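You operate a simulated robot arm through the tools that you are given. There is no shell and no other tool. Be economical: measure what you need, move in short steps, check, and stop when the job is done.

You are at the controls of a simulated robot arm. One attempt, no reset.

JOB
Wind up the red ribbon and store its reel in the third wide drawer.
Fine: free the catch before winding and lock it afterwards; shut the drawer, fingers clear; harm nothing.
Where things are to end (x, y in the base frame): red reel within 60 mm of [850, 100].
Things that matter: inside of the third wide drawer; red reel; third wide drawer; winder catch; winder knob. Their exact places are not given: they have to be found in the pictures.

The check looks at the end state, three seconds after you hand in, the way a careful person would. Anything else that was tipped, shoved, dropped, spilled or broken makes it a failure.

ROBOT AND FRAMES
A 7-joint arm with a two-finger gripper, hanging from a carriage that runs on a rail from [-2403, 2] to [77, 0] (x, y) and turns from -350 to 337 degrees about z. Base frame: it is fixed where the carriage stands at the start and does not move with it; the origin is on the floor, on the carriage's upright axis, x ahead of it, y to its left, z up; the surface under the hand at the start is at about z = 744. Units: mm, degrees, N and s.
With the tool pointing down near the work surface it reaches from about 380 to 760 mm from the robot's upright axis, wherever it stands. Its first joint turns from -143.0 to 143.0 degrees. Places, roughly: inside of the third wide drawer [900, 200, 800]; red reel (6x5x4 cm) [700, -300, 800]; third wide drawer [900, 200, 800]; winder catch [600, -400, 800]; winder knob [700, -400, 800]. Payload 1.37 kg.
The TCP is the grasp point between the finger pads, 16 mm short of the fingertips. In the tool frame z runs along the fingers and y along their closing line. Largest opening 92 mm; the body of the gripper starts 74 mm behind the TCP.
Orientation is told as [roll, pitch, yaw] about the base's x, y, z axes, in that order, counted from this pose: with the fingers straight down and closing along the base's y, the tool's x points along the base's -x, its y along +y and its z along -z.

CONTROLS
- The arm moves only by the tool drive_tool. Its argument "commands" is text: rows parted by semicolons, each of 7 numbers parted by spaces: the shift along the base's x, y, z in units of 250 mm (1.0 is 250 mm), then the turn, a rotation vector about the base's x, y, z in units of 90 degrees (1.0 is 90 degrees), then the finger opening in cm, from 0 to 9.2. In form: tx ty tz ax ay az grip; .... A call has 1 to 10 rows; each row is the pose to reach, as a shift and turn from the pose commanded when the call began. A call with a number of a shift or a turn outside -1 to 1 is refused whole. Rows are played at 5 a second. More than 50 mm and 8.6 degrees between two rows, or a gripper value outside its range, and nothing of the call is played. A pose out of reach is approached as far as the arm can. The call stops where the force on the tool passes 50 N (or 10 N more than at its start, if that is more) or the arm is blocked; 0.2 s more then pass. The fingers move at their own pace and stop on an object; they squeeze with about 26 N. The grip force told is the motor's: it shows also when the fingers shut on nothing. Time passes only in rows, and 0.2 s behind the last, so rows that repeat a pose let the fingers close. It gives the time, the measured TCP pose, the force on the tool (base axes), the opening and the grip force at its end, in the units of the frame above (readings bear some noise), with the torque about the TCP (base axes, N m) and any sound that the robot's microphone picked up.
- Cameras (640 x 400 px; columns grow to the right, rows downward): "scene" is now at [302.2, -5.2, 1663.7]; the picture's right is [-0.18, -0.98, 0.00], its down [-0.81, 0.15, -0.57] and it looks along [0.56, -0.10, -0.82] (base axes); focal length 275 px, centre (320, 200). "wrist" rides on the gripper at [71, 19, -111] in the tool frame; the picture's right is [-0.26, 0.97, 0.00], its down [-0.78, -0.21, -0.59] and it looks along [-0.57, -0.15, 0.81] (tool axes); focal length 280 px, centre (320, 200).
- snapshot(camera): a new picture of that camera. The clock stands still meanwhile.
- raise_lower(by): slides the trunk up (or, below 0, down) by that many mm; the arm and the scene camera ride with it, the base frame stays. It gives what a move gives, with no picture.
- roll_base(legs): drives the robot by 1 to 6 legs, each [ahead, left, turn to the left] in mm, mm and degrees, along the robot's own axes; the way and the turn of a leg run together, so that a leg with both is an arc; at most 1500 mm and 180 degrees a leg. The arm and the cameras ride along, it lands a little off, and it stops where it bumps. It keeps to its track: a leg is cut to what the track allows. It gives what a move gives.
- aim_head(pan, tilt): turns the head with the scene camera to pan (to the left, within 155 degrees either way) and tilt (down, from -29 to 69), counted from straight ahead of the robot. It gives what a move gives.
- measure_at(camera, pixels): for up to 12 pixels [column, row] of the newest picture of that camera ("zoom" is the newest enlarged one), the place [x, y, z] in the base frame of the surface seen there, good to about 3 mm, but the place of the scene camera against the robot may be out by one fixed shift of up to 18 mm in any direction. The clock stands still meanwhile.
- enlarge(camera, box): a new picture of the part [left, top, right, bottom] of that camera's present view, enlarged. The clock stands still meanwhile.
- hand_in(): hands the job in; it is judged then, once.

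Keep the steps short. Do not move on a guess: measure, check each grasp and each placing, and mend mistakes. In all there are 80 turns and 60 pictures (those below and enlarged ones count). Leave the gripper open and the arm clear of the work at the hand-in unless told otherwise, and finish with a single line.

The tools are called as a command line: name --argument value ..., lists and objects as JSON in quotes. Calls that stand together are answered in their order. drive_tool: Moves the arm, as the interface text tells. Its arguments: {"type":"object","properties":{"commands":{"type":"string"}},"required":["commands"]} The other tools are called the same way: raise_lower (by) slides the trunk up or down; roll_base (legs) drives the base; aim_head (pan, tilt) turns the head that bears the scene camera; snapshot (camera) takes a picture; measure_at (camera, pixels) gives the place of the surface under pixels of a picture; enlarge (camera, box) takes an enlarged picture of a part of a camera's view; hand_in () hands the job in.

At the start:

```text
clock: 0.0
position: [677.2, -422.7, 1083.6]
ee_rot: [-0.1, -0.1, 0.0]
force: [0.2, 0.2, -0.2]
ft_torque: [0.01, 0.0, 0.01]
grip_width: 91.9
grasp_force: 0.1
trunk travel left (down, up): [-325.0, 256.0]
robot x, y, heading: [1.2, -2.2, 0.1]
head pan, tilt: [-10.6, 55.1]
```

scene: 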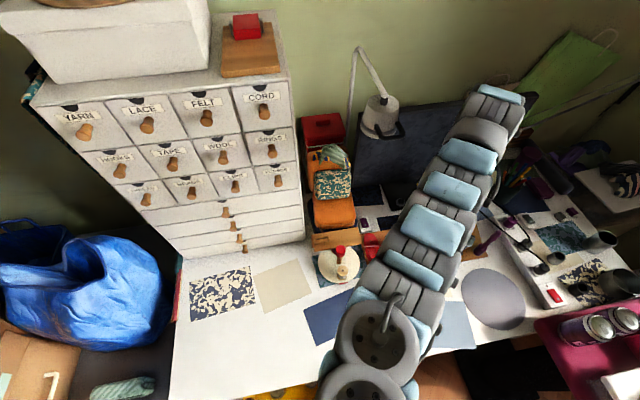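
wrist: 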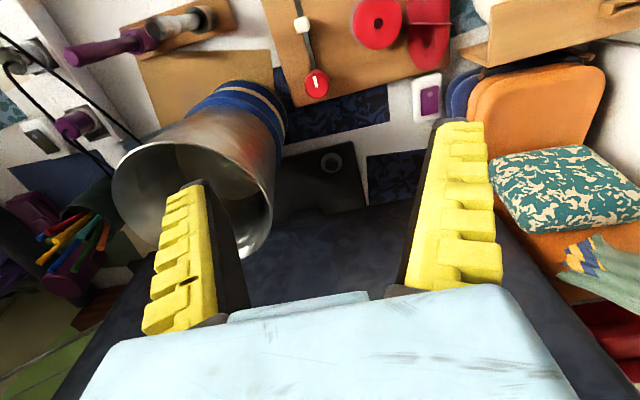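

I see the cabinet with three wide drawers at the left, and the winder partly hidden by the arm. I'll enlarge both views.

enlarge --camera "scene" --box '[130, 180, 390, 342]'

enlarge --camera "wrist" --box '[240, 0, 480, 150]'

measure_at --camera "wrist" --pixels '[[316, 86], [303, 25], [376, 15], [428, 20], [310, 60], [420, 50], [280, 60], [350, 85], [120, 42], [185, 25], [100, 60]]'

```text
2.46 times, centred on (260, 261) of scene
```

zoom: 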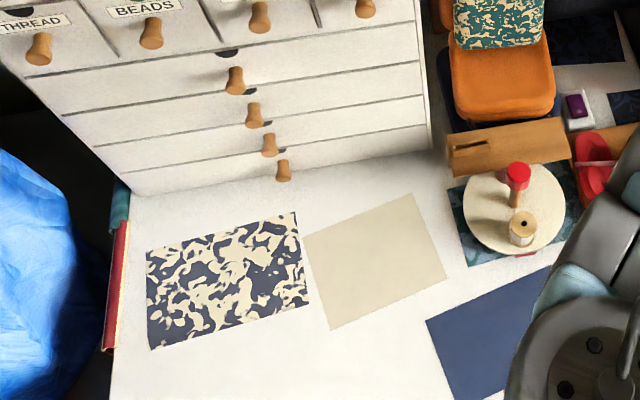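

```text
2.67 times, centred on (360, 75) of wrist
```

zoom: 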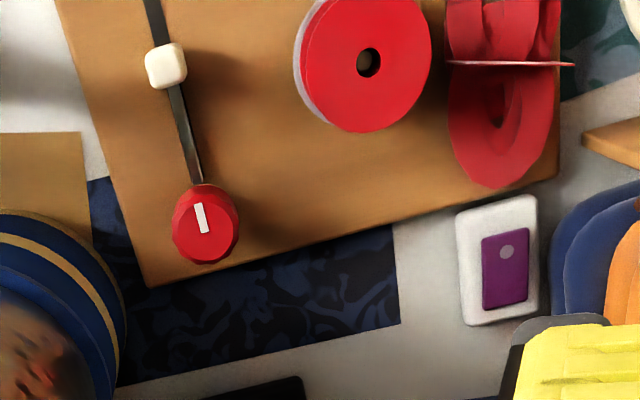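

```text
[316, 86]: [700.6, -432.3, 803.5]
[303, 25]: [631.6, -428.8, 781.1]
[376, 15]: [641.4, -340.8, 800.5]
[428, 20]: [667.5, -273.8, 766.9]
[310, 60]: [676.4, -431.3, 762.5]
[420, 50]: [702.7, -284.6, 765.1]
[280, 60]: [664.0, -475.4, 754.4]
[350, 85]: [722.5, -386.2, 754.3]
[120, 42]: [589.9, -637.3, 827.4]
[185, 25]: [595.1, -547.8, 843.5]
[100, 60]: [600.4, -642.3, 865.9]
```

The winder's board is at about z 754, with a red knob near (700,-432,803), a white block on a dark bar near (632,-429,781), and a red reel near (641,-341,800). I'll pull the arm back so the whole thing is visible.

drive_tool --commands "-0.19 0 0 0 0 0 9.2; -0.38 0 0 0 0 0 9.2; -0.57 0 0 0 0 0 9.2; -0.7 0 0 0 0 0 9.2"

snapshot --camera "wrist"

snapshot --camera "scene"

```text
clock: 1.0
position: [579.8, -428.4, 1086.6]
ee_rot: [0.0, 0.0, 0.1]
force: [0.4, 0.9, -0.8]
ft_torque: [-0.02, 0.03, -0.02]
grip_width: 91.9
grasp_force: 0.0
out of reach, approached as far as the arm can: row 3, 4
trunk travel left (down, up): [-325.0, 256.0]
robot x, y, heading: [1.6, 2.2, 0.2]
head pan, tilt: [-10.6, 55.1]
```

```text
55 pictures are left
```

wrist: 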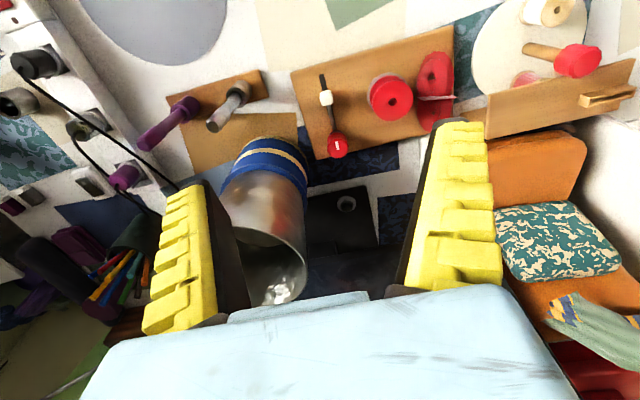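

```text
54 pictures are left
```

scene: 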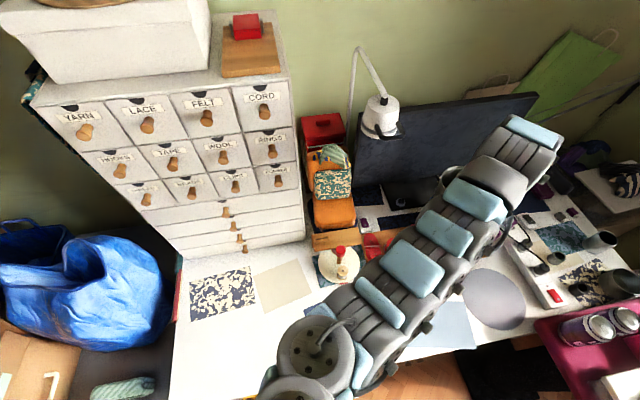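

enlarge --camera "wrist" --box '[280, 0, 520, 170]'

measure_at --camera "wrist" --pixels '[[337, 144], [325, 97], [394, 100], [434, 75], [432, 115], [336, 120], [323, 78], [262, 160], [275, 285], [310, 105], [440, 55], [576, 60]]'

```text
2.35 times, centred on (400, 85) of wrist
```

zoom: 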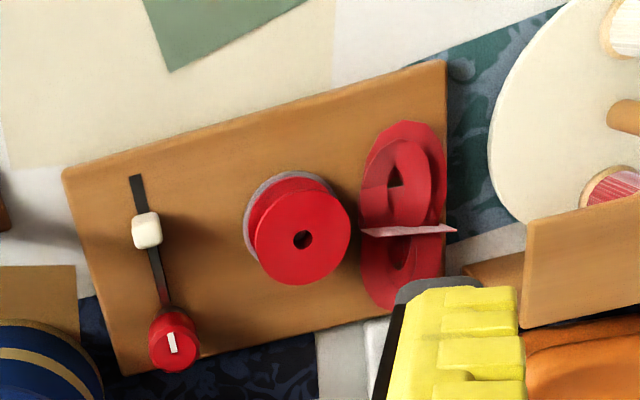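

```text
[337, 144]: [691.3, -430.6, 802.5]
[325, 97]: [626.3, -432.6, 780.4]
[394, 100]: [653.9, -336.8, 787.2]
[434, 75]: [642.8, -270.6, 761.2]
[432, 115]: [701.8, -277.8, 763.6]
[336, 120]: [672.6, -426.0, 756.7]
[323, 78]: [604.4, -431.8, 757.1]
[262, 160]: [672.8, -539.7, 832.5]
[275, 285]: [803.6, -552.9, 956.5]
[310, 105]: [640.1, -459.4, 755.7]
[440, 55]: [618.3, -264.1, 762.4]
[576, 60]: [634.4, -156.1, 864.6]
```

I'll lower the hand to look at the winder more closely.

drive_tool --commands "0 0.05 -0.19 0 0 0 9.2; 0 0.1 -0.38 0 0 0 9.2; 0 0.15 -0.5 0 0 0 9.2; 0 0.15 -0.5 0 0 0 9.2"

snapshot --camera "wrist"

```text
clock: 2.0
position: [575.4, -392.1, 963.4]
ee_rot: [0.0, 0.0, 0.0]
force: [-0.1, 0.1, -0.2]
ft_torque: [-0.01, 0.0, 0.0]
grip_width: 91.9
grasp_force: 0.1
trunk travel left (down, up): [-325.0, 256.0]
robot x, y, heading: [1.6, -0.2, -0.1]
head pan, tilt: [-10.6, 55.1]
```

```text
52 pictures are left
```

wrist: 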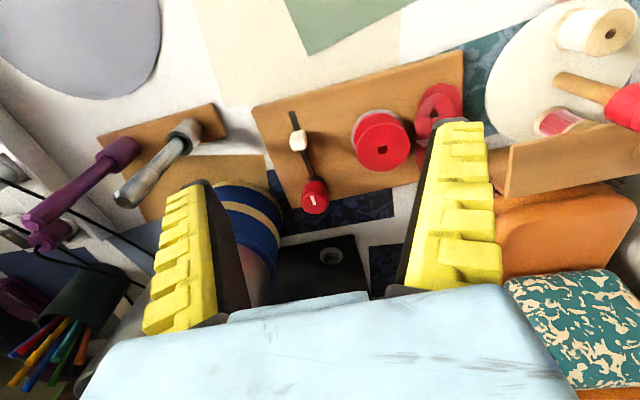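

enlarge --camera "wrist" --box '[240, 90, 460, 230]'

measure_at --camera "wrist" --pixels '[[314, 200], [297, 141], [311, 178], [292, 113], [382, 148], [378, 130], [298, 130], [308, 190], [384, 180], [255, 108], [300, 205], [462, 54]]'

```text
2.86 times, centred on (350, 160) of wrist
```

zoom: 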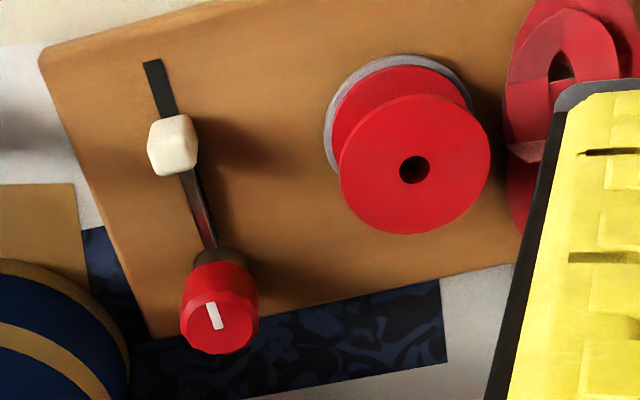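

```text
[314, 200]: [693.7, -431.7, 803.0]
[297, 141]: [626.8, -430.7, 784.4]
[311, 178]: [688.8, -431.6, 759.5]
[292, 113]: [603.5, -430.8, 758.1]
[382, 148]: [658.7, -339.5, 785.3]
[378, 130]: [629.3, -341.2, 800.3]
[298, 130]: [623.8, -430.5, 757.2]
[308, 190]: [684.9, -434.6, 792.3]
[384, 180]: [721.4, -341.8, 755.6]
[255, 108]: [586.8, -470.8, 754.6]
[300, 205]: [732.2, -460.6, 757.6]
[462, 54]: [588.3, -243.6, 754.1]
```

measure_at --camera "zoom" --pixels '[[172, 122], [172, 140], [172, 160], [172, 172], [185, 150], [153, 150], [215, 315], [225, 340], [195, 320], [240, 320], [205, 240], [415, 170]]'

measure_at --camera "wrist" --pixels '[[270, 190], [280, 225], [272, 250], [265, 285], [240, 190], [150, 185], [130, 160], [185, 135], [118, 200], [340, 250], [80, 225]]'

```text
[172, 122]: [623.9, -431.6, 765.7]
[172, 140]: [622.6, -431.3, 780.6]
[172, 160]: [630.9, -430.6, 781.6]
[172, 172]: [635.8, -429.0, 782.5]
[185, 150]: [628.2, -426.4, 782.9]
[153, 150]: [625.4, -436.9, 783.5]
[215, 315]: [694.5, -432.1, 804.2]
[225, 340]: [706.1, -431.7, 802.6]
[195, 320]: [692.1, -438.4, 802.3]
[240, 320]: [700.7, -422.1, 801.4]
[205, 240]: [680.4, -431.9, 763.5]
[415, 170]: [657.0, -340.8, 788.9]
```

```text
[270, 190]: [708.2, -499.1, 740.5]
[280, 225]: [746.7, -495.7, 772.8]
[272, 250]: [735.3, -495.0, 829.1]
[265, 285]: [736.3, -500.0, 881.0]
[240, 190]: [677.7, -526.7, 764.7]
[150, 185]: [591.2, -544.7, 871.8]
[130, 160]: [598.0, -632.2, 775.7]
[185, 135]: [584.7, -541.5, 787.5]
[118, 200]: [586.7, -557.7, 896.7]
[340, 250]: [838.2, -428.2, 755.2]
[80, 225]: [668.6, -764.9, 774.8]
```

The catch is the white block at about (629,-431), z 757–783, on a track running in x from about 602 to 685. The knob is at about (697,-432), top z 803. The jar stands at about (740,-545). I'll go above the catch with the fingers open 40 mm.

drive_tool --commands "0.1 -0.08 -0.1 0 0 0 4; 0.2 -0.15 -0.25 0 0 0 4; 0.214 -0.156 -0.44 0 0 0 4; 0.214 -0.156 -0.6 0 0 0 4; 0.214 -0.156 -0.6 0 0 0 4"

snapshot --camera "wrist"

```text
clock: 3.2
position: [628.6, -427.7, 823.4]
ee_rot: [-0.1, 0.0, 0.0]
force: [0.5, -0.4, 0.5]
ft_torque: [-0.01, -0.05, -0.01]
grip_width: 43.1
grasp_force: 2.4
out of reach, approached as far as the arm can: row 4, 5
trunk travel left (down, up): [-325.0, 256.0]
robot x, y, heading: [-1.5, -2.4, -0.1]
head pan, tilt: [-10.6, 55.1]
```

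```text
50 pictures are left
```

wrist: 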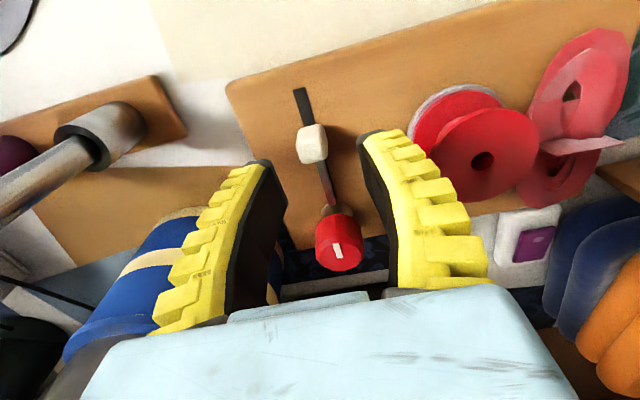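

The reach stops at z 823 here. I'll raise the hand and then lower the trunk so there's room below.

drive_tool --commands "0 0 0.2 0 0 0 4; 0 0 0.4 0 0 0 4; 0 0 0.4 0 0 0 4"

raise_lower --by -110

snapshot --camera "wrist"

```text
clock: 4.0
position: [631.2, -424.9, 923.9]
ee_rot: [-0.1, 0.0, 0.1]
force: [-0.9, -0.8, 0.1]
ft_torque: [0.02, 0.03, 0.03]
grip_width: 43.2
grasp_force: 2.6
trunk travel left (down, up): [-325.0, 256.0]
robot x, y, heading: [0.5, -1.3, 0.1]
head pan, tilt: [-10.6, 55.1]
```

```text
clock: 5.4
position: [631.6, -427.3, 813.3]
ee_rot: [0.0, 0.1, 0.1]
force: [-0.5, -0.8, -0.2]
ft_torque: [-0.01, -0.02, 0.0]
grip_width: 43.3
grasp_force: 2.3
trunk travel left (down, up): [-215.0, 366.0]
robot x, y, heading: [0.4, -2.9, -0.2]
head pan, tilt: [-10.6, 55.1]
```

```text
49 pictures are left
```

wrist: 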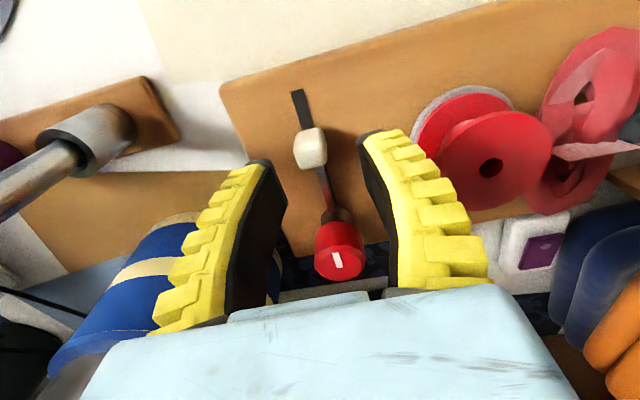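

The hand is above the catch with fingers on both sides. I'll go down to z 777 and close gently on it.

drive_tool --commands "-0.01 -0.016 -0.08 0 0 0 4; -0.01 -0.016 -0.144 0 0 0 4; -0.01 -0.016 -0.144 0 0 0 1.2; -0.01 -0.016 -0.144 0 0 0 1.2"

snapshot --camera "wrist"

```text
clock: 6.4
position: [628.1, -432.2, 777.8]
ee_rot: [-0.1, 0.1, 0.0]
force: [-3.4, 2.7, 10.3]
ft_torque: [-0.06, 0.06, -0.04]
grip_width: 13.1
grasp_force: 28.2
trunk travel left (down, up): [-215.0, 366.0]
robot x, y, heading: [-1.3, 1.3, -0.0]
head pan, tilt: [-10.6, 55.1]
```

```text
48 pictures are left
```

wrist: 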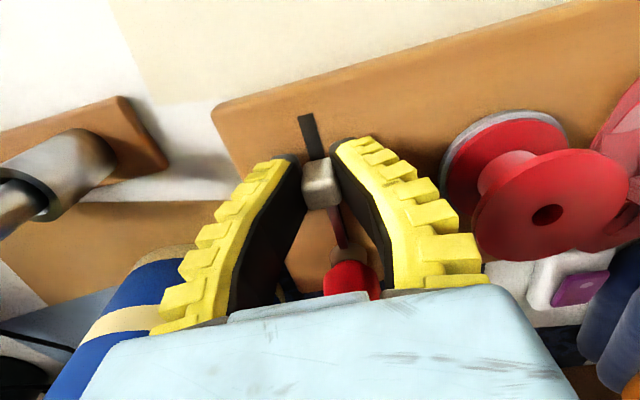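

The catch is gripped (13 mm wide). I'll try sliding it toward +x in small steps while watching the force.

drive_tool --commands "0.02 0 0 0 0 0 1.2; 0.04 0 0 0 0 0 1.2; 0.06 0 0 0 0 0 1.2; 0.08 0 0 0 0 0 1.2"

```text
clock: 7.4
position: [649.7, -430.9, 778.2]
ee_rot: [0.0, -0.1, 0.1]
force: [0.5, -3.0, -0.3]
ft_torque: [-0.01, 0.03, 0.04]
grip_width: 18.4
grasp_force: 4.3
trunk travel left (down, up): [-215.0, 366.0]
robot x, y, heading: [-1.4, -6.0, 0.1]
head pan, tilt: [-10.6, 55.1]
```

snapshot --camera "wrist"

```text
47 pictures are left
```

wrist: 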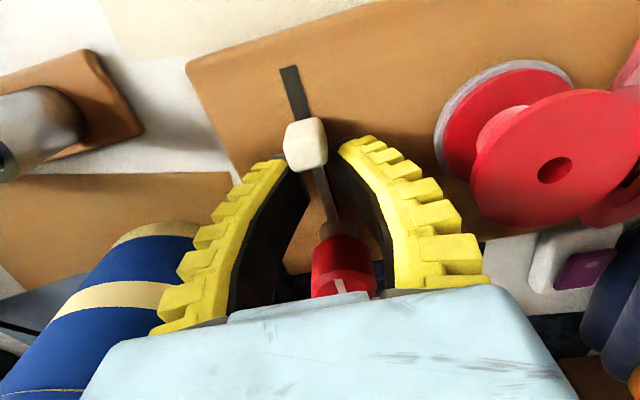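

The fingers slid past the catch. I'll check whether the catch itself moved.

measure_at --camera "wrist" --pixels '[[306, 130], [305, 150], [305, 165], [315, 160], [290, 70], [335, 215], [320, 185]]'

enlarge --camera "wrist" --box '[250, 50, 410, 300]'

```text
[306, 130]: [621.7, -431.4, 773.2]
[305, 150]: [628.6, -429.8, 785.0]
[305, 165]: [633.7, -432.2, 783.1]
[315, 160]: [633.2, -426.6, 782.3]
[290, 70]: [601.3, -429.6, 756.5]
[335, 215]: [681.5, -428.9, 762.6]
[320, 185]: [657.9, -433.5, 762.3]
```

```text
1.60 times, centred on (330, 175) of wrist
```

zoom: 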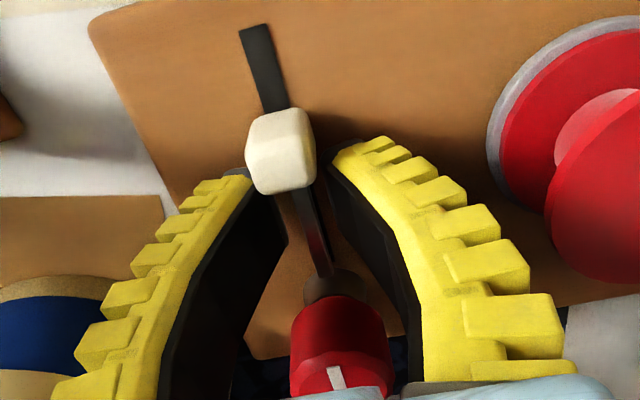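

The catch hasn't moved (still x≈628). The bar between it and the knob looks like a bolt (z 762, above the track), so it probably frees by sliding away from the knob, toward -x. I'll raise 3 mm, close the fingers, and push it toward -x.

drive_tool --commands "0.01 0 0.014 0 0 0 1; 0.01 0 0.014 0 0 0 0; 0 0 0.014 0 0 0 0; -0.03 0 0.014 0 0 0 0; -0.06 0 0.014 0 0 0 0"

snapshot --camera "wrist"

```text
clock: 8.6
position: [634.0, -431.8, 782.5]
ee_rot: [-0.1, -0.2, 0.0]
force: [0.9, -0.4, -0.4]
ft_torque: [-0.02, 0.01, 0.0]
grip_width: 0.0
grasp_force: 28.4
trunk travel left (down, up): [-215.0, 366.0]
robot x, y, heading: [4.0, 2.5, -0.1]
head pan, tilt: [-10.6, 55.1]
```

```text
45 pictures are left
```

wrist: 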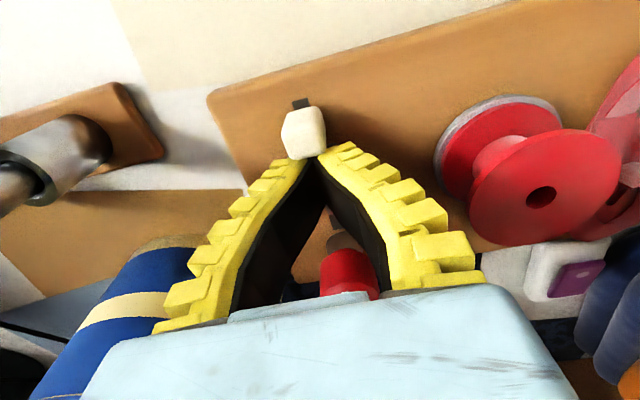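

The catch slides toward -x. I'll keep going until it stops.

drive_tool --commands "-0.012 0 0 0 0 0 0; -0.024 0 0 0 0 0 0; -0.036 0 0 0 0 0 0"

measure_at --camera "wrist" --pixels '[[303, 135]]'

```text
clock: 9.4
position: [628.4, -431.0, 782.2]
ee_rot: [0.0, -0.2, 0.1]
force: [8.9, 0.8, -2.4]
ft_torque: [0.0, -0.06, -0.04]
grip_width: 6.0
grasp_force: 28.3
trunk travel left (down, up): [-215.0, 366.0]
robot x, y, heading: [-2.3, -3.5, -0.1]
head pan, tilt: [-10.6, 55.1]
```

```text
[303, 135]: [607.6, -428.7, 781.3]
```

The catch stopped at about x 607. I'll back off, rise, and look.

drive_tool --commands "0.04 0 0 0 0 0 0; 0.04 0 0.16 0 0 0 2; 0.04 0 0.32 0 0 0 4; 0.04 0 0.32 0 0 0 4"

snapshot --camera "wrist"

enlarge --camera "wrist" --box '[260, 50, 640, 300]'

```text
clock: 10.4
position: [633.3, -431.3, 861.7]
ee_rot: [0.0, 0.0, 0.0]
force: [0.8, -0.1, -0.5]
ft_torque: [0.04, 0.02, 0.0]
grip_width: 43.4
grasp_force: 2.4
trunk travel left (down, up): [-215.0, 366.0]
robot x, y, heading: [3.4, 2.2, -0.0]
head pan, tilt: [-10.6, 55.1]
```

```text
44 pictures are left
```

wrist: 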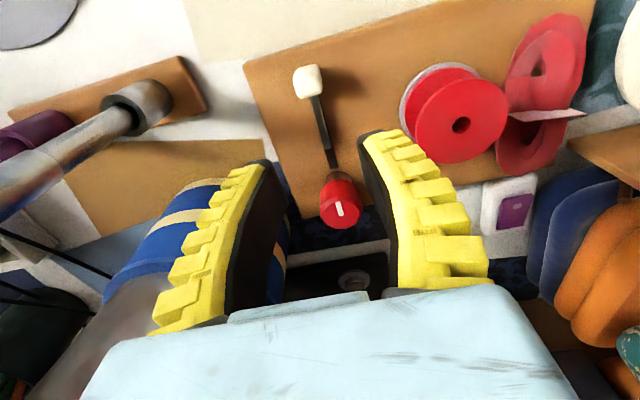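

```text
1.60 times, centred on (450, 175) of wrist
```

zoom: 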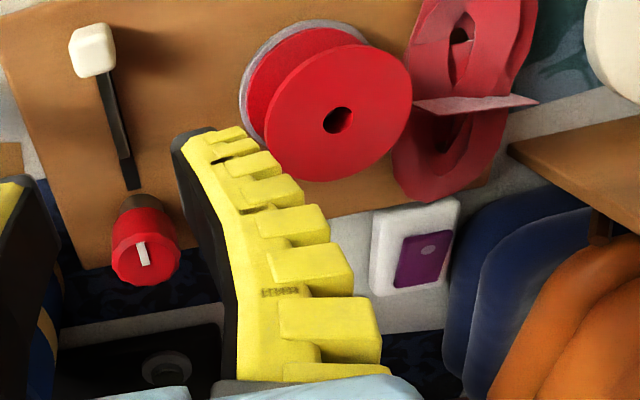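

The catch is now at the -x end of its track and the bolt is clear of the knob. I'll measure the knob precisely.

measure_at --camera "zoom" --pixels '[[118, 255], [175, 255], [145, 237], [145, 280], [146, 262], [150, 215], [130, 150], [115, 90]]'

```text
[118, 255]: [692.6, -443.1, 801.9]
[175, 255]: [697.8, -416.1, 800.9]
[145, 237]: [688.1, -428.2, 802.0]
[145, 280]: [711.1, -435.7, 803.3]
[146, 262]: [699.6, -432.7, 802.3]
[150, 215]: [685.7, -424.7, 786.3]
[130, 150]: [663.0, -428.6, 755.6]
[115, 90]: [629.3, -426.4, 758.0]
```

Knob centre is about (698,-431), radius 14. I'll move above it with the fingers open 50 mm.

drive_tool --commands "0.13 0 0 0 0 0 5; 0.259 0.001 0 0 0 0 5; 0.259 0.001 -0.1 0 0 0 5; 0.259 0.001 -0.1 0 0 0 5"

snapshot --camera "wrist"

snapshot --camera "scene"

```text
clock: 11.4
position: [685.8, -417.6, 838.7]
ee_rot: [0.1, 0.1, 0.0]
force: [0.2, 0.9, -0.2]
ft_torque: [0.04, -0.03, -0.01]
grip_width: 52.9
grasp_force: 1.9
out of reach, approached as far as the arm can: row 2, 3, 4
trunk travel left (down, up): [-215.0, 366.0]
robot x, y, heading: [-2.8, -2.8, -0.2]
head pan, tilt: [-10.6, 55.1]
```

```text
42 pictures are left
```

wrist: 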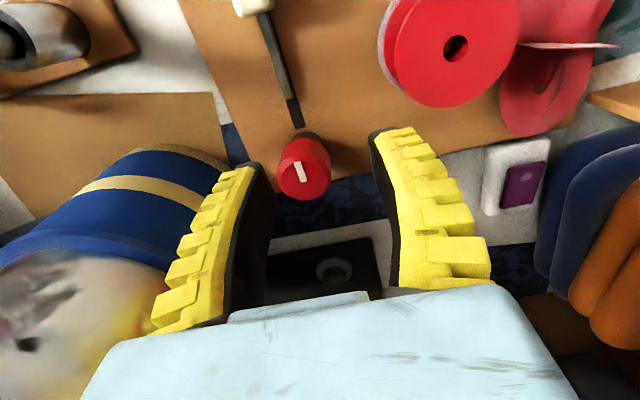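

```text
41 pictures are left
```

scene: 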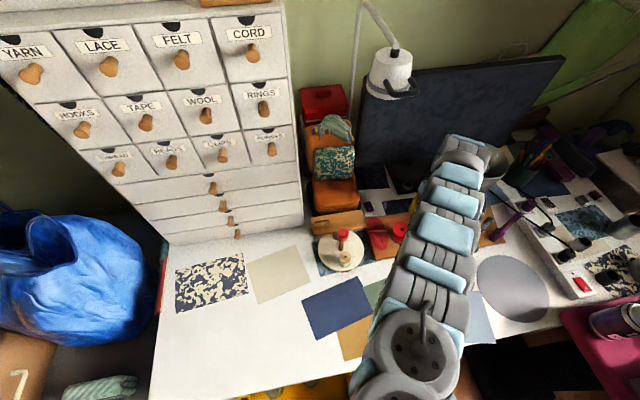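

The spot is out of reach, so I'll retract and rise, then roll the carriage ahead by 70 mm.

drive_tool --commands "-0.1 0 0.15 0 0 0 5; -0.2 0 0.3 0 0 0 5; -0.25 0 0.4 0 0 0 5"

roll_base --legs '[[70, 0, 0]]'

```text
clock: 12.2
position: [625.4, -418.4, 937.2]
ee_rot: [0.0, 0.0, 0.1]
force: [-0.8, -0.3, 1.2]
ft_torque: [0.04, -0.01, 0.01]
grip_width: 52.8
grasp_force: 2.1
trunk travel left (down, up): [-215.0, 366.0]
robot x, y, heading: [-1.8, -1.6, 0.0]
head pan, tilt: [-10.6, 55.1]
```

```text
clock: 13.2
position: [693.1, -420.1, 936.2]
ee_rot: [-0.1, 0.0, 0.0]
force: [1.1, 0.3, 0.0]
ft_torque: [-0.02, 0.01, -0.01]
grip_width: 53.2
grasp_force: 2.6
trunk travel left (down, up): [-215.0, 366.0]
robot x, y, heading: [68.5, 1.7, 0.1]
head pan, tilt: [-10.6, 55.1]
```

Now I'll center over the knob at z 836 and look.

drive_tool --commands "0.02 -0.042 -0.15 0 0 0 5; 0.02 -0.042 -0.3 0 0 0 5; 0.02 -0.042 -0.4 0 0 0 5; 0.02 -0.042 -0.4 0 0 0 5"

snapshot --camera "wrist"

```text
clock: 14.2
position: [696.4, -430.6, 835.4]
ee_rot: [0.1, 0.0, 0.0]
force: [0.6, 0.3, 0.2]
ft_torque: [-0.01, 0.01, 0.0]
grip_width: 52.8
grasp_force: 1.9
trunk travel left (down, up): [-215.0, 366.0]
robot x, y, heading: [68.2, 2.0, -0.0]
head pan, tilt: [-10.6, 55.1]
```

```text
40 pictures are left
```

wrist: 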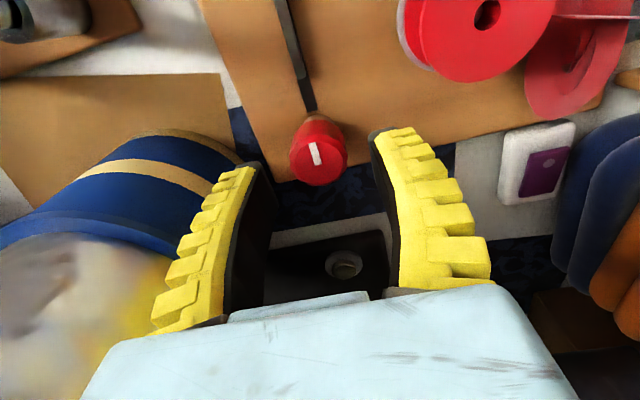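

measure_at --camera "wrist" --pixels '[[317, 155], [295, 158], [345, 155], [320, 180], [316, 142], [225, 200], [150, 260], [240, 165]]'

```text
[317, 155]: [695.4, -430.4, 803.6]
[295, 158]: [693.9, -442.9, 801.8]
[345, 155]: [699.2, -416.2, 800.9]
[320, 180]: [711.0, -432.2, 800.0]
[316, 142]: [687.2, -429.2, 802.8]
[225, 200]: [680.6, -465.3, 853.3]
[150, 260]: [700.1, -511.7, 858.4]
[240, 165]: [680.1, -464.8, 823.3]
```

Knob centre is (698,-430). I'll go down to z 790, close, and try a small turn of 8°.

drive_tool --commands "0.006 0.001 -0.1 0 0 0 5; 0.006 0.001 -0.18 0 0 0 5; 0.006 0.001 -0.18 0 0 0 2; 0.006 0.001 -0.18 0 0 0 2; 0.006 0.001 -0.18 0 0 0 2"

snapshot --camera "wrist"

```text
clock: 15.4
position: [699.1, -432.1, 791.4]
ee_rot: [-0.2, 0.0, 0.1]
force: [-1.3, -4.9, 3.6]
ft_torque: [-0.01, -0.48, -0.07]
grip_width: 25.4
grasp_force: 28.0
trunk travel left (down, up): [-215.0, 366.0]
robot x, y, heading: [67.7, -1.5, 0.2]
head pan, tilt: [-10.6, 55.1]
```

```text
39 pictures are left
```

wrist: 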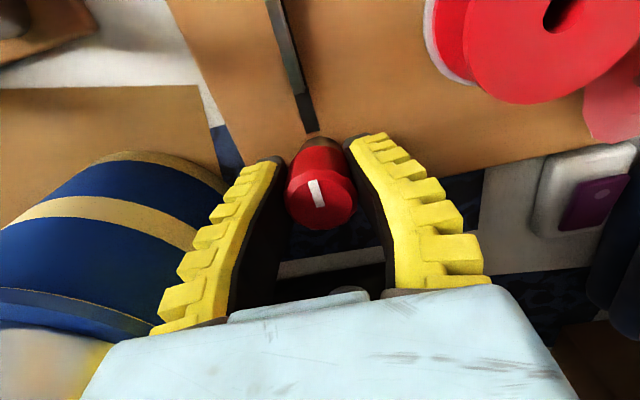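

The knob is gripped at 25 mm. I'll turn it clockwise from above by 24° and watch the torque and sound.

drive_tool --commands "0 0 0 0 0 -0.09 2; 0 0 0 0 0 -0.18 2; 0 0 0 0 0 -0.27 2; 0 0 0 0 0 -0.27 2"

snapshot --camera "wrist"

```text
clock: 16.4
position: [700.3, -431.8, 791.9]
ee_rot: [-0.1, 0.1, -24.3]
force: [-4.4, -4.7, 9.3]
ft_torque: [-0.15, -0.11, -0.03]
grip_width: 24.1
grasp_force: 28.0
trunk travel left (down, up): [-215.0, 366.0]
robot x, y, heading: [69.1, -0.2, 0.1]
head pan, tilt: [-10.6, 55.1]
```

```text
38 pictures are left
```

wrist: 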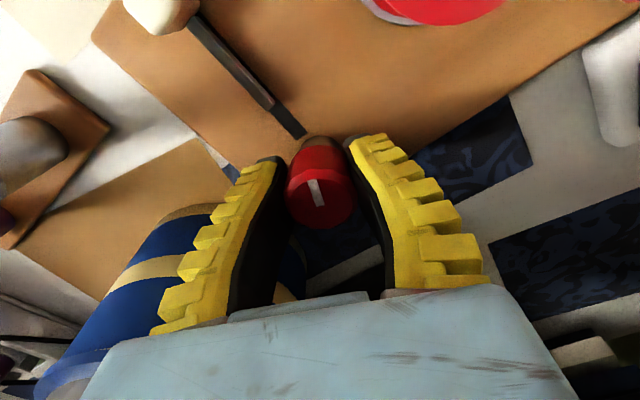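

The knob turns with the hand, since the white mark is fixed relative to the fingers. I'll look at the pile and reel from the scene camera, turn another 65°, and compare.

enlarge --camera "scene" --box '[300, 180, 500, 305]'

drive_tool --commands "0 0 0 0 0 -0.09 2; 0 0 0 0 0 -0.18 2; 0 0 0 0 0 -0.27 2; 0 0 0 0 0 -0.36 2; 0 0 0 0 0 -0.45 2; 0 0 0 0 0 -0.54 2; 0 0 0 0 0 -0.63 2; 0 0 0 0 0 -0.72 2; 0 0 0 0 0 -0.72 2"

enlarge --camera "scene" --box '[300, 180, 500, 305]'

```text
3.20 times, centred on (400, 242) of scene
```

zoom: 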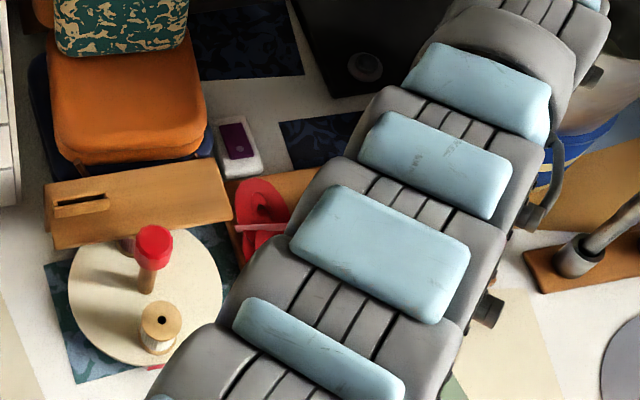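

```text
clock: 18.4
position: [701.9, -429.6, 793.0]
ee_rot: [0.0, 0.0, -89.2]
force: [14.7, -9.3, -17.0]
ft_torque: [-0.08, 0.06, 0.0]
grip_width: 22.1
grasp_force: 27.9
trunk travel left (down, up): [-215.0, 366.0]
robot x, y, heading: [67.6, -0.7, -0.1]
head pan, tilt: [-10.6, 55.1]
```

```text
3.20 times, centred on (400, 242) of scene
```

zoom: 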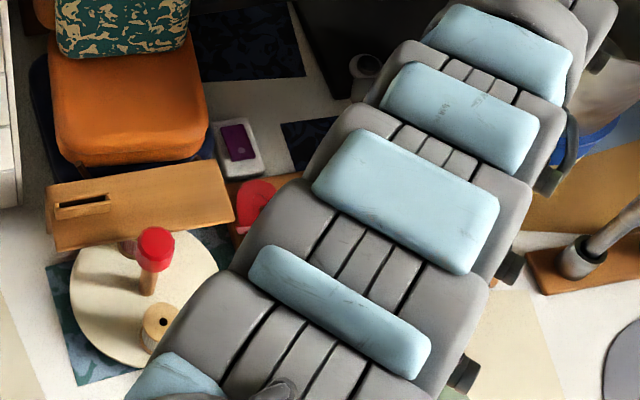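

Forces grew a bit and the width shrank to 22 mm. I'll check the knob in the wrist view.

snapshot --camera "wrist"

```text
35 pictures are left
```

wrist: 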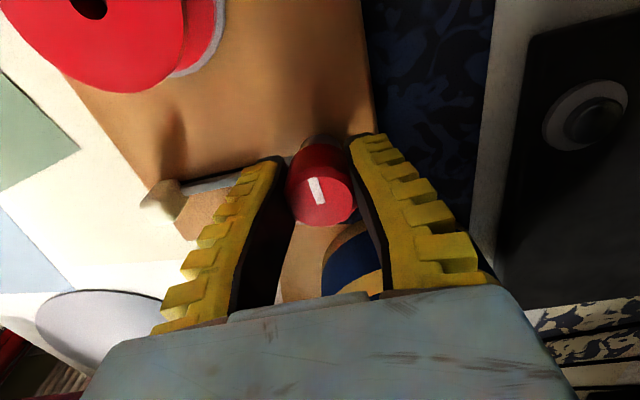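

The knob has followed all 89°. I'll release, rise, turn back to yaw 0, and look at the pile.

drive_tool --commands "-0.01 -0.004 0 0 0 0 5; -0.01 -0.004 0 0 0 0 5; -0.01 -0.004 0.18 0 0 0 5; -0.014 -0.004 0.18 0 0 0.09 5; -0.014 -0.004 0.18 0 0 0.18 5; -0.014 -0.004 0.18 0 0 0.27 5; -0.014 -0.004 0.18 0 0 0.36 5; -0.014 -0.004 0.18 0 0 0.45 5; -0.014 -0.004 0.18 0 0 0.54 5"

drive_tool --commands "0 0 0 0 0 0.09 5; 0 0 0 0 0 0.18 5; 0 0 0 0 0 0.27 5; 0 0 0 0 0 0.36 5; 0 0 0 0 0 0.45 5; 0 0 0 0 0 0.45 5"

snapshot --camera "wrist"

```text
clock: 20.4
position: [696.1, -431.5, 835.9]
ee_rot: [0.0, 0.0, -40.4]
force: [-0.9, -0.7, 0.0]
ft_torque: [-0.01, 0.02, 0.02]
grip_width: 53.2
grasp_force: 2.4
trunk travel left (down, up): [-215.0, 366.0]
robot x, y, heading: [67.4, -4.5, -0.2]
head pan, tilt: [-10.6, 55.1]
```

```text
clock: 21.8
position: [695.5, -429.7, 836.0]
ee_rot: [-0.1, -0.1, 0.1]
force: [0.2, 0.6, 0.1]
ft_torque: [0.04, 0.04, -0.03]
grip_width: 53.1
grasp_force: 1.9
trunk travel left (down, up): [-215.0, 366.0]
robot x, y, heading: [67.4, -0.5, -0.1]
head pan, tilt: [-10.6, 55.1]
```

```text
34 pictures are left
```

wrist: 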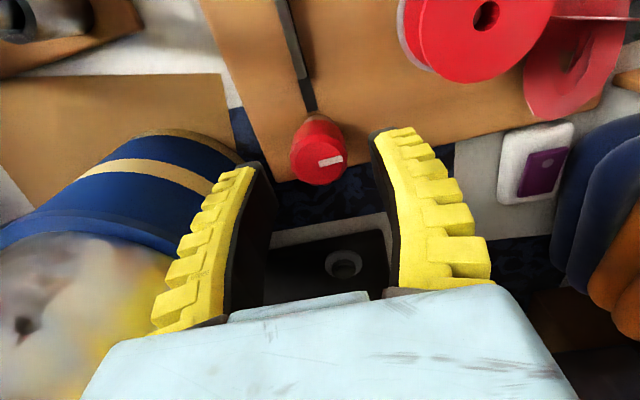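

The knob turned about 90°. I'll go back to the earlier viewing pose (575,-392,963) to compare the ribbon pile.

drive_tool --commands "-0.1 0.03 0.17 0 0 0 5; -0.2 0.06 0.34 0 0 0 5; -0.34 0.12 0.45 0 0 0 5; -0.48 0.15 0.51 0 0 0 5; -0.48 0.15 0.51 0 0 0 5"

snapshot --camera "wrist"

```text
clock: 23.0
position: [629.6, -443.4, 962.3]
ee_rot: [0.0, 0.1, 0.0]
force: [-0.1, 0.1, -0.3]
ft_torque: [-0.02, -0.01, 0.03]
grip_width: 52.7
grasp_force: 2.1
out of reach, approached as far as the arm can: row 2, 3, 4, 5
trunk travel left (down, up): [-215.0, 366.0]
robot x, y, heading: [70.8, -1.2, 0.1]
head pan, tilt: [-10.6, 55.1]
```

```text
33 pictures are left
```

wrist: 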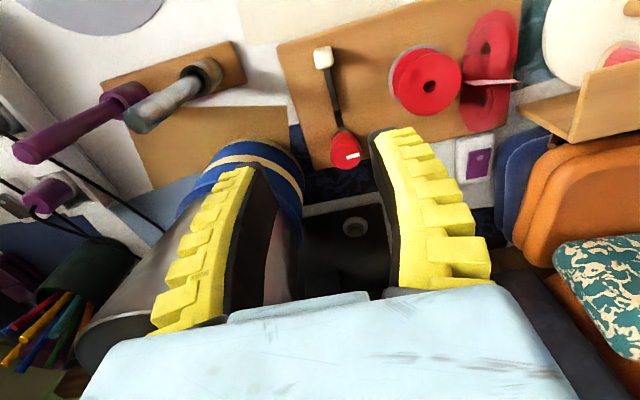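

enlarge --camera "wrist" --box '[270, 0, 550, 180]'

```text
2.22 times, centred on (410, 90) of wrist
```

zoom: 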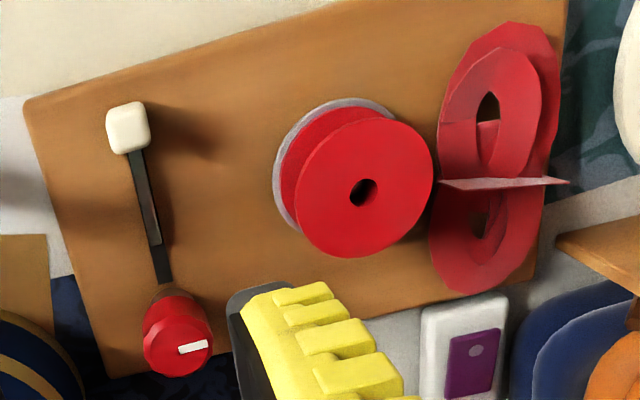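

measure_at --camera "zoom" --pixels '[[445, 90], [505, 30], [555, 100], [435, 240], [460, 285], [530, 270], [560, 182], [500, 60], [350, 110], [340, 130], [505, 250]]'

```text
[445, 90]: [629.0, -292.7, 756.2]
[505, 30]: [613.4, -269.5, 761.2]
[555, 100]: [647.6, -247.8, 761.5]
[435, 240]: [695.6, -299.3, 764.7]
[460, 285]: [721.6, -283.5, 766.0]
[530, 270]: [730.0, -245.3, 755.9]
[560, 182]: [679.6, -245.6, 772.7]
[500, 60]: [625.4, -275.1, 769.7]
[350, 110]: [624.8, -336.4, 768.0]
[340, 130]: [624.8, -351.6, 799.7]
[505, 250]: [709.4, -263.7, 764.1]
```

I can't see a clear change in the pile after a quarter turn. I'll go back over the knob, start from yaw +30, and make a longer clockwise stroke (the camera stays clear of the jar).

drive_tool --commands "0.1 0.02 -0.1 0 0 0 5; 0.2 0.05 -0.25 0 0 0.08 5; 0.274 0.05 -0.4 0 0 0.16 5; 0.274 0.05 -0.5 0 0 0.24 5; 0.274 0.05 -0.5 0 0 0.32 5; 0.274 0.05 -0.5 0 0 0.32 5"

snapshot --camera "wrist"

```text
clock: 24.4
position: [700.4, -433.8, 833.6]
ee_rot: [-0.1, 0.0, 28.8]
force: [-0.8, -1.3, -0.1]
ft_torque: [0.01, -0.01, -0.02]
grip_width: 52.9
grasp_force: 1.9
trunk travel left (down, up): [-215.0, 366.0]
robot x, y, heading: [70.6, -1.6, 0.1]
head pan, tilt: [-10.6, 55.1]
```

```text
31 pictures are left
```

wrist: 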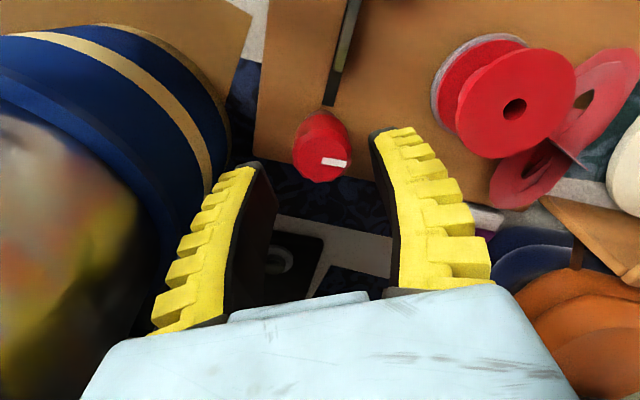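

This view shows the reel and pile well, so I'll use it for comparison. Now down, close, and turn about -146°.

drive_tool --commands "-0.01 0.01 -0.09 0 0 0 5; -0.01 0.01 -0.175 0 0 0 5; -0.01 0.01 -0.175 0 0 0 2; -0.01 0.01 -0.175 0 0 0 2; -0.01 0.01 -0.175 0 0 -0.09 2; -0.01 0.01 -0.175 0 0 -0.18 2; -0.01 0.01 -0.175 0 0 -0.27 2; -0.01 0.01 -0.175 0 0 -0.36 2; -0.01 0.01 -0.175 0 0 -0.45 2; -0.01 0.01 -0.175 0 0 -0.54 2"

drive_tool --commands "0 0 0 0 0 -0.09 2; 0 0 0 0 0 -0.18 2; 0 0 0 0 0 -0.27 2; 0 0 0 0 0 -0.36 2; 0 0 0 0 0 -0.45 2; 0 0 0 0 0 -0.54 2; 0 0 0 0 0 -0.63 2; 0 0 0 0 0 -0.72 2; 0 0 0 0 0 -0.81 2; 0 0 0 0 0 -0.9 2"

snapshot --camera "scene"

```text
clock: 26.6
position: [697.4, -431.8, 789.9]
ee_rot: [0.0, 0.0, -19.9]
force: [-4.0, -3.5, 12.2]
ft_torque: [0.02, 0.08, -0.03]
grip_width: 26.3
grasp_force: 27.9
trunk travel left (down, up): [-215.0, 366.0]
robot x, y, heading: [71.4, 1.2, 0.1]
head pan, tilt: [-10.6, 55.1]
```

```text
clock: 28.8
position: [702.1, -426.9, 789.8]
ee_rot: [0.2, 0.2, -100.8]
force: [20.6, 1.0, -10.6]
ft_torque: [-0.2, 0.01, 0.09]
grip_width: 24.1
grasp_force: 28.2
trunk travel left (down, up): [-215.0, 366.0]
robot x, y, heading: [73.1, -0.2, 0.1]
head pan, tilt: [-10.6, 55.1]
```

```text
30 pictures are left
```

scene: 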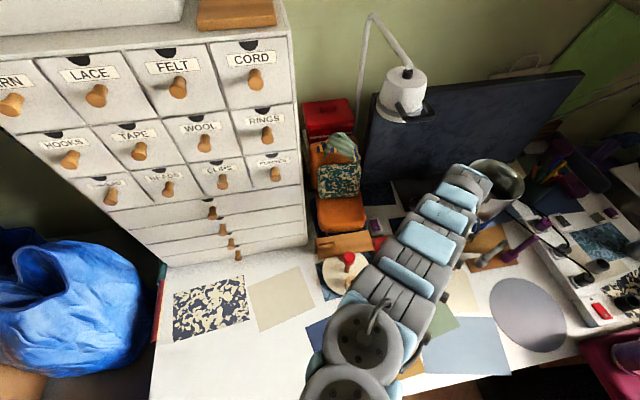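

I'll release, rise, turn back to yaw +29, and compare.

drive_tool --commands "-0.01 -0.01 0 0 0 0 5; -0.01 -0.01 0 0 0 0 5; -0.01 -0.01 0.175 0 0 0.05 5; -0.01 -0.01 0.175 0 0 0.14 5; -0.01 -0.01 0.175 0 0 0.23 5; -0.01 -0.01 0.175 0 0 0.32 5; -0.01 -0.01 0.175 0 0 0.41 5; -0.01 -0.01 0.175 0 0 0.5 5; -0.01 -0.01 0.175 0 0 0.59 5; -0.01 -0.01 0.175 0 0 0.68 5"

drive_tool --commands "0 0 0 0 0 0.09 5; 0 0 0 0 0 0.18 5; 0 0 0 0 0 0.27 5; 0 0 0 0 0 0.36 5; 0 0 0 0 0 0.45 5; 0 0 0 0 0 0.54 5; 0 0 0 0 0 0.63 5; 0 0 0 0 0 0.72 5;  0 0 0 0 0 0.76 5"

snapshot --camera "wrist"

```text
clock: 31.0
position: [694.5, -432.3, 832.0]
ee_rot: [0.1, -0.1, -39.5]
force: [0.5, -0.6, 1.0]
ft_torque: [0.02, 0.01, 0.0]
grip_width: 53.0
grasp_force: 2.3
trunk travel left (down, up): [-215.0, 366.0]
robot x, y, heading: [72.4, 3.0, -0.2]
head pan, tilt: [-10.6, 55.1]
```

```text
clock: 33.0
position: [694.8, -432.1, 831.9]
ee_rot: [0.0, 0.0, 28.9]
force: [-0.1, 0.1, -1.3]
ft_torque: [-0.04, 0.02, 0.02]
grip_width: 52.9
grasp_force: 2.2
trunk travel left (down, up): [-215.0, 366.0]
robot x, y, heading: [66.7, 0.9, -0.0]
head pan, tilt: [-10.6, 55.1]
```

```text
29 pictures are left
```

wrist: 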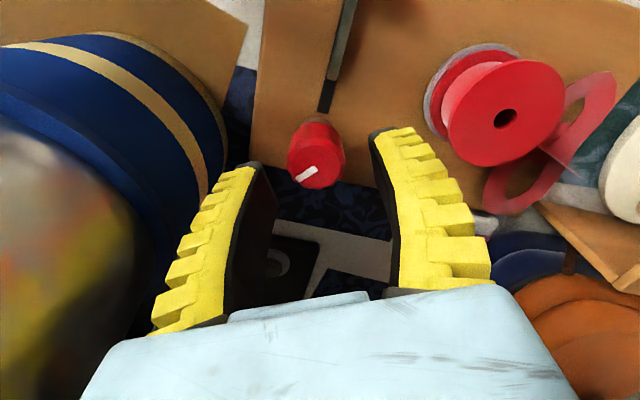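

The pile has clearly shrunk, so clockwise is right. I'll make another, longer stroke.

drive_tool --commands "0.013 0.006 -0.09 0 0 0 5; 0.013 0.006 -0.168 0 0 0 5; 0.013 0.006 -0.168 0 0 0 2; 0.013 0.006 -0.168 0 0 0 2; 0.013 0.006 -0.168 0 0 -0.09 2; 0.013 0.006 -0.168 0 0 -0.18 2; 0.013 0.006 -0.168 0 0 -0.27 2; 0.013 0.006 -0.168 0 0 -0.36 2; 0.013 0.006 -0.168 0 0 -0.45 2; 0.013 0.006 -0.168 0 0 -0.54 2"

drive_tool --commands "0 0 0 0 0 -0.09 2; 0 0 0 0 0 -0.18 2; 0 0 0 0 0 -0.27 2; 0 0 0 0 0 -0.36 2; 0 0 0 0 0 -0.45 2; 0 0 0 0 0 -0.54 2; 0 0 0 0 0 -0.63 2; 0 0 0 0 0 -0.72 2; 0 0 0 0 0 -0.81 2; 0 0 0 0 0 -0.9 2"

drive_tool --commands "0 0 0 0 0 -0.09 2; 0 0 0 0 0 -0.18 2; 0 0 0 0 0 -0.27 2; 0 0 0 0 0 -0.36 2; 0 0 0 0 0 -0.45 2"

```text
clock: 35.2
position: [700.1, -431.6, 793.5]
ee_rot: [0.0, -0.1, -19.9]
force: [12.3, -7.5, -1.4]
ft_torque: [-0.23, -0.42, 0.02]
grip_width: 26.2
grasp_force: 27.7
trunk travel left (down, up): [-215.0, 366.0]
robot x, y, heading: [69.6, -0.3, -0.0]
head pan, tilt: [-10.6, 55.1]
```

```text
clock: 37.4
position: [702.0, -433.1, 794.4]
ee_rot: [0.2, -0.1, -100.9]
force: [13.7, -7.2, 0.7]
ft_torque: [-0.27, 0.04, 0.0]
grip_width: 25.1
grasp_force: 28.4
trunk travel left (down, up): [-215.0, 366.0]
robot x, y, heading: [68.4, 2.0, -0.1]
head pan, tilt: [-10.6, 55.1]
```

```text
clock: 38.6
position: [701.0, -432.1, 793.1]
ee_rot: [0.2, 0.1, -141.4]
force: [18.4, -7.9, 2.0]
ft_torque: [-0.18, -0.02, 0.01]
grip_width: 24.4
grasp_force: 28.0
trunk travel left (down, up): [-215.0, 366.0]
robot x, y, heading: [72.0, -0.1, -0.1]
head pan, tilt: [-10.6, 55.1]
```

drive_tool --commands "-0.01 0.004 0 0 0 0 5; -0.01 0.004 0 0 0 0 5; -0.01 0.004 0.168 0 0 0.05 5; -0.01 0.004 0.168 0 0 0.14 5; -0.01 0.004 0.168 0 0 0.23 5; -0.01 0.004 0.168 0 0 0.32 5; -0.01 0.004 0.168 0 0 0.41 5; -0.01 0.004 0.168 0 0 0.5 5; -0.01 0.004 0.168 0 0 0.59 5; -0.01 0.004 0.168 0 0 0.68 5"

drive_tool --commands "0 0 0 0 0 0.09 5; 0 0 0 0 0 0.18 5; 0 0 0 0 0 0.27 5; 0 0 0 0 0 0.36 5; 0 0 0 0 0 0.45 5; 0 0 0 0 0 0.54 5; 0 0 0 0 0 0.63 5; 0 0 0 0 0 0.72 5;  0 0 0 0 0 0.81 5; 0 0 0 0 0 0.9 5"

drive_tool --commands "0 0 0 0 0 0.09 5; 0 0 0 0 0 0.18 5; 0 0 0 0 0 0.27 5; 0 0 0 0 0 0.31 5; 0 0 0 0 0 0.31 5"

snapshot --camera "wrist"

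```text
clock: 40.8
position: [695.6, -429.5, 832.7]
ee_rot: [0.0, 0.0, -80.0]
force: [-0.6, 0.3, 0.3]
ft_torque: [0.01, 0.0, -0.01]
grip_width: 53.1
grasp_force: 1.8
trunk travel left (down, up): [-215.0, 366.0]
robot x, y, heading: [66.4, -0.3, 0.0]
head pan, tilt: [-10.6, 55.1]
```

```text
clock: 43.0
position: [694.0, -430.0, 832.9]
ee_rot: [-0.1, 0.0, 1.0]
force: [-0.5, -0.1, -0.3]
ft_torque: [0.0, -0.02, -0.01]
grip_width: 53.0
grasp_force: 1.6
trunk travel left (down, up): [-215.0, 366.0]
robot x, y, heading: [68.8, -1.5, -0.2]
head pan, tilt: [-10.6, 55.1]
```

```text
clock: 44.2
position: [694.7, -429.2, 832.8]
ee_rot: [0.0, 0.0, 28.7]
force: [0.5, 0.6, -0.5]
ft_torque: [0.04, 0.0, 0.06]
grip_width: 52.6
grasp_force: 2.9
trunk travel left (down, up): [-215.0, 366.0]
robot x, y, heading: [65.3, -3.0, -0.1]
head pan, tilt: [-10.6, 55.1]
```

```text
28 pictures are left
```

wrist: 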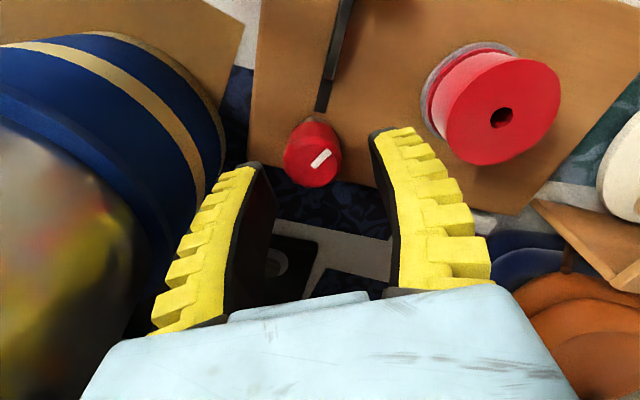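

The ribbon is fully wound onto the reel. Next I'll lock the catch by pushing it back to +x with closed fingers from its -x side. First I'll move to (578,-431) and yaw 0.

drive_tool --commands "-0.1 0 0.06 0 0 -0.08 3; -0.22 -0.005 0.06 0 0 -0.16 1; -0.36 -0.007 0.06 0 0 -0.24 0; -0.467 -0.007 0.06 0 0 -0.319 0; -0.467 -0.007 0.06 0 0 -0.319 0"

snapshot --camera "wrist"

```text
clock: 45.4
position: [575.8, -430.7, 847.0]
ee_rot: [0.0, 0.1, 0.1]
force: [0.3, -1.0, -0.1]
ft_torque: [-0.02, 0.01, -0.03]
grip_width: 0.1
grasp_force: 26.1
trunk travel left (down, up): [-215.0, 366.0]
robot x, y, heading: [72.3, -1.5, 0.1]
head pan, tilt: [-10.6, 55.1]
```

```text
27 pictures are left
```

wrist: 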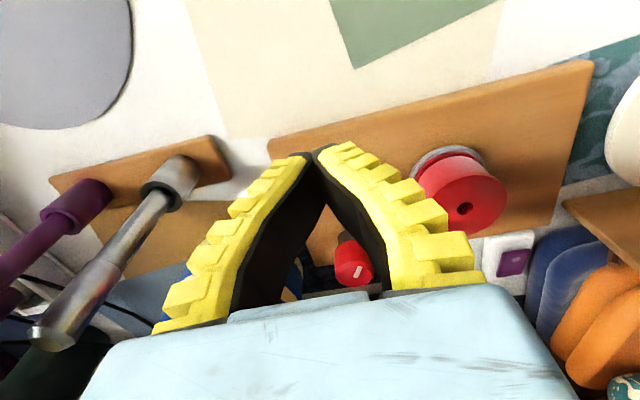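

Fingertips' +x edge is about 591 and the catch starts at about 599. I'll go down to z 782 and push +x.

drive_tool --commands "0 0 -0.14 0 0 0 0; 0 0 -0.26 0 0 0 0; 0.03 0 -0.26 0 0 0 0; 0.06 0 -0.26 0 0 0 0; 0.09 0 -0.26 0 0 0 0; 0.115 0 -0.26 0 0 0 0"

drive_tool --commands "0.015 0 0 0 0 0 0; 0.03 0 0 0 0 0 0; 0.045 0 0 0 0 0 0"

```text
clock: 46.8
position: [605.8, -432.7, 784.6]
ee_rot: [0.1, 0.0, 0.1]
force: [-0.9, 0.8, -0.3]
ft_torque: [-0.01, 0.03, 0.02]
grip_width: 0.0
grasp_force: 26.3
trunk travel left (down, up): [-215.0, 366.0]
robot x, y, heading: [62.3, -0.4, 0.1]
head pan, tilt: [-10.6, 55.1]
```

```text
clock: 47.6
position: [607.8, -433.8, 781.0]
ee_rot: [0.0, 0.5, -0.1]
force: [-29.6, 3.1, 9.0]
ft_torque: [0.0, -0.05, 0.08]
grip_width: 6.0
grasp_force: 28.2
trunk travel left (down, up): [-215.0, 366.0]
robot x, y, heading: [68.8, -0.5, 0.1]
head pan, tilt: [-10.6, 55.1]
```

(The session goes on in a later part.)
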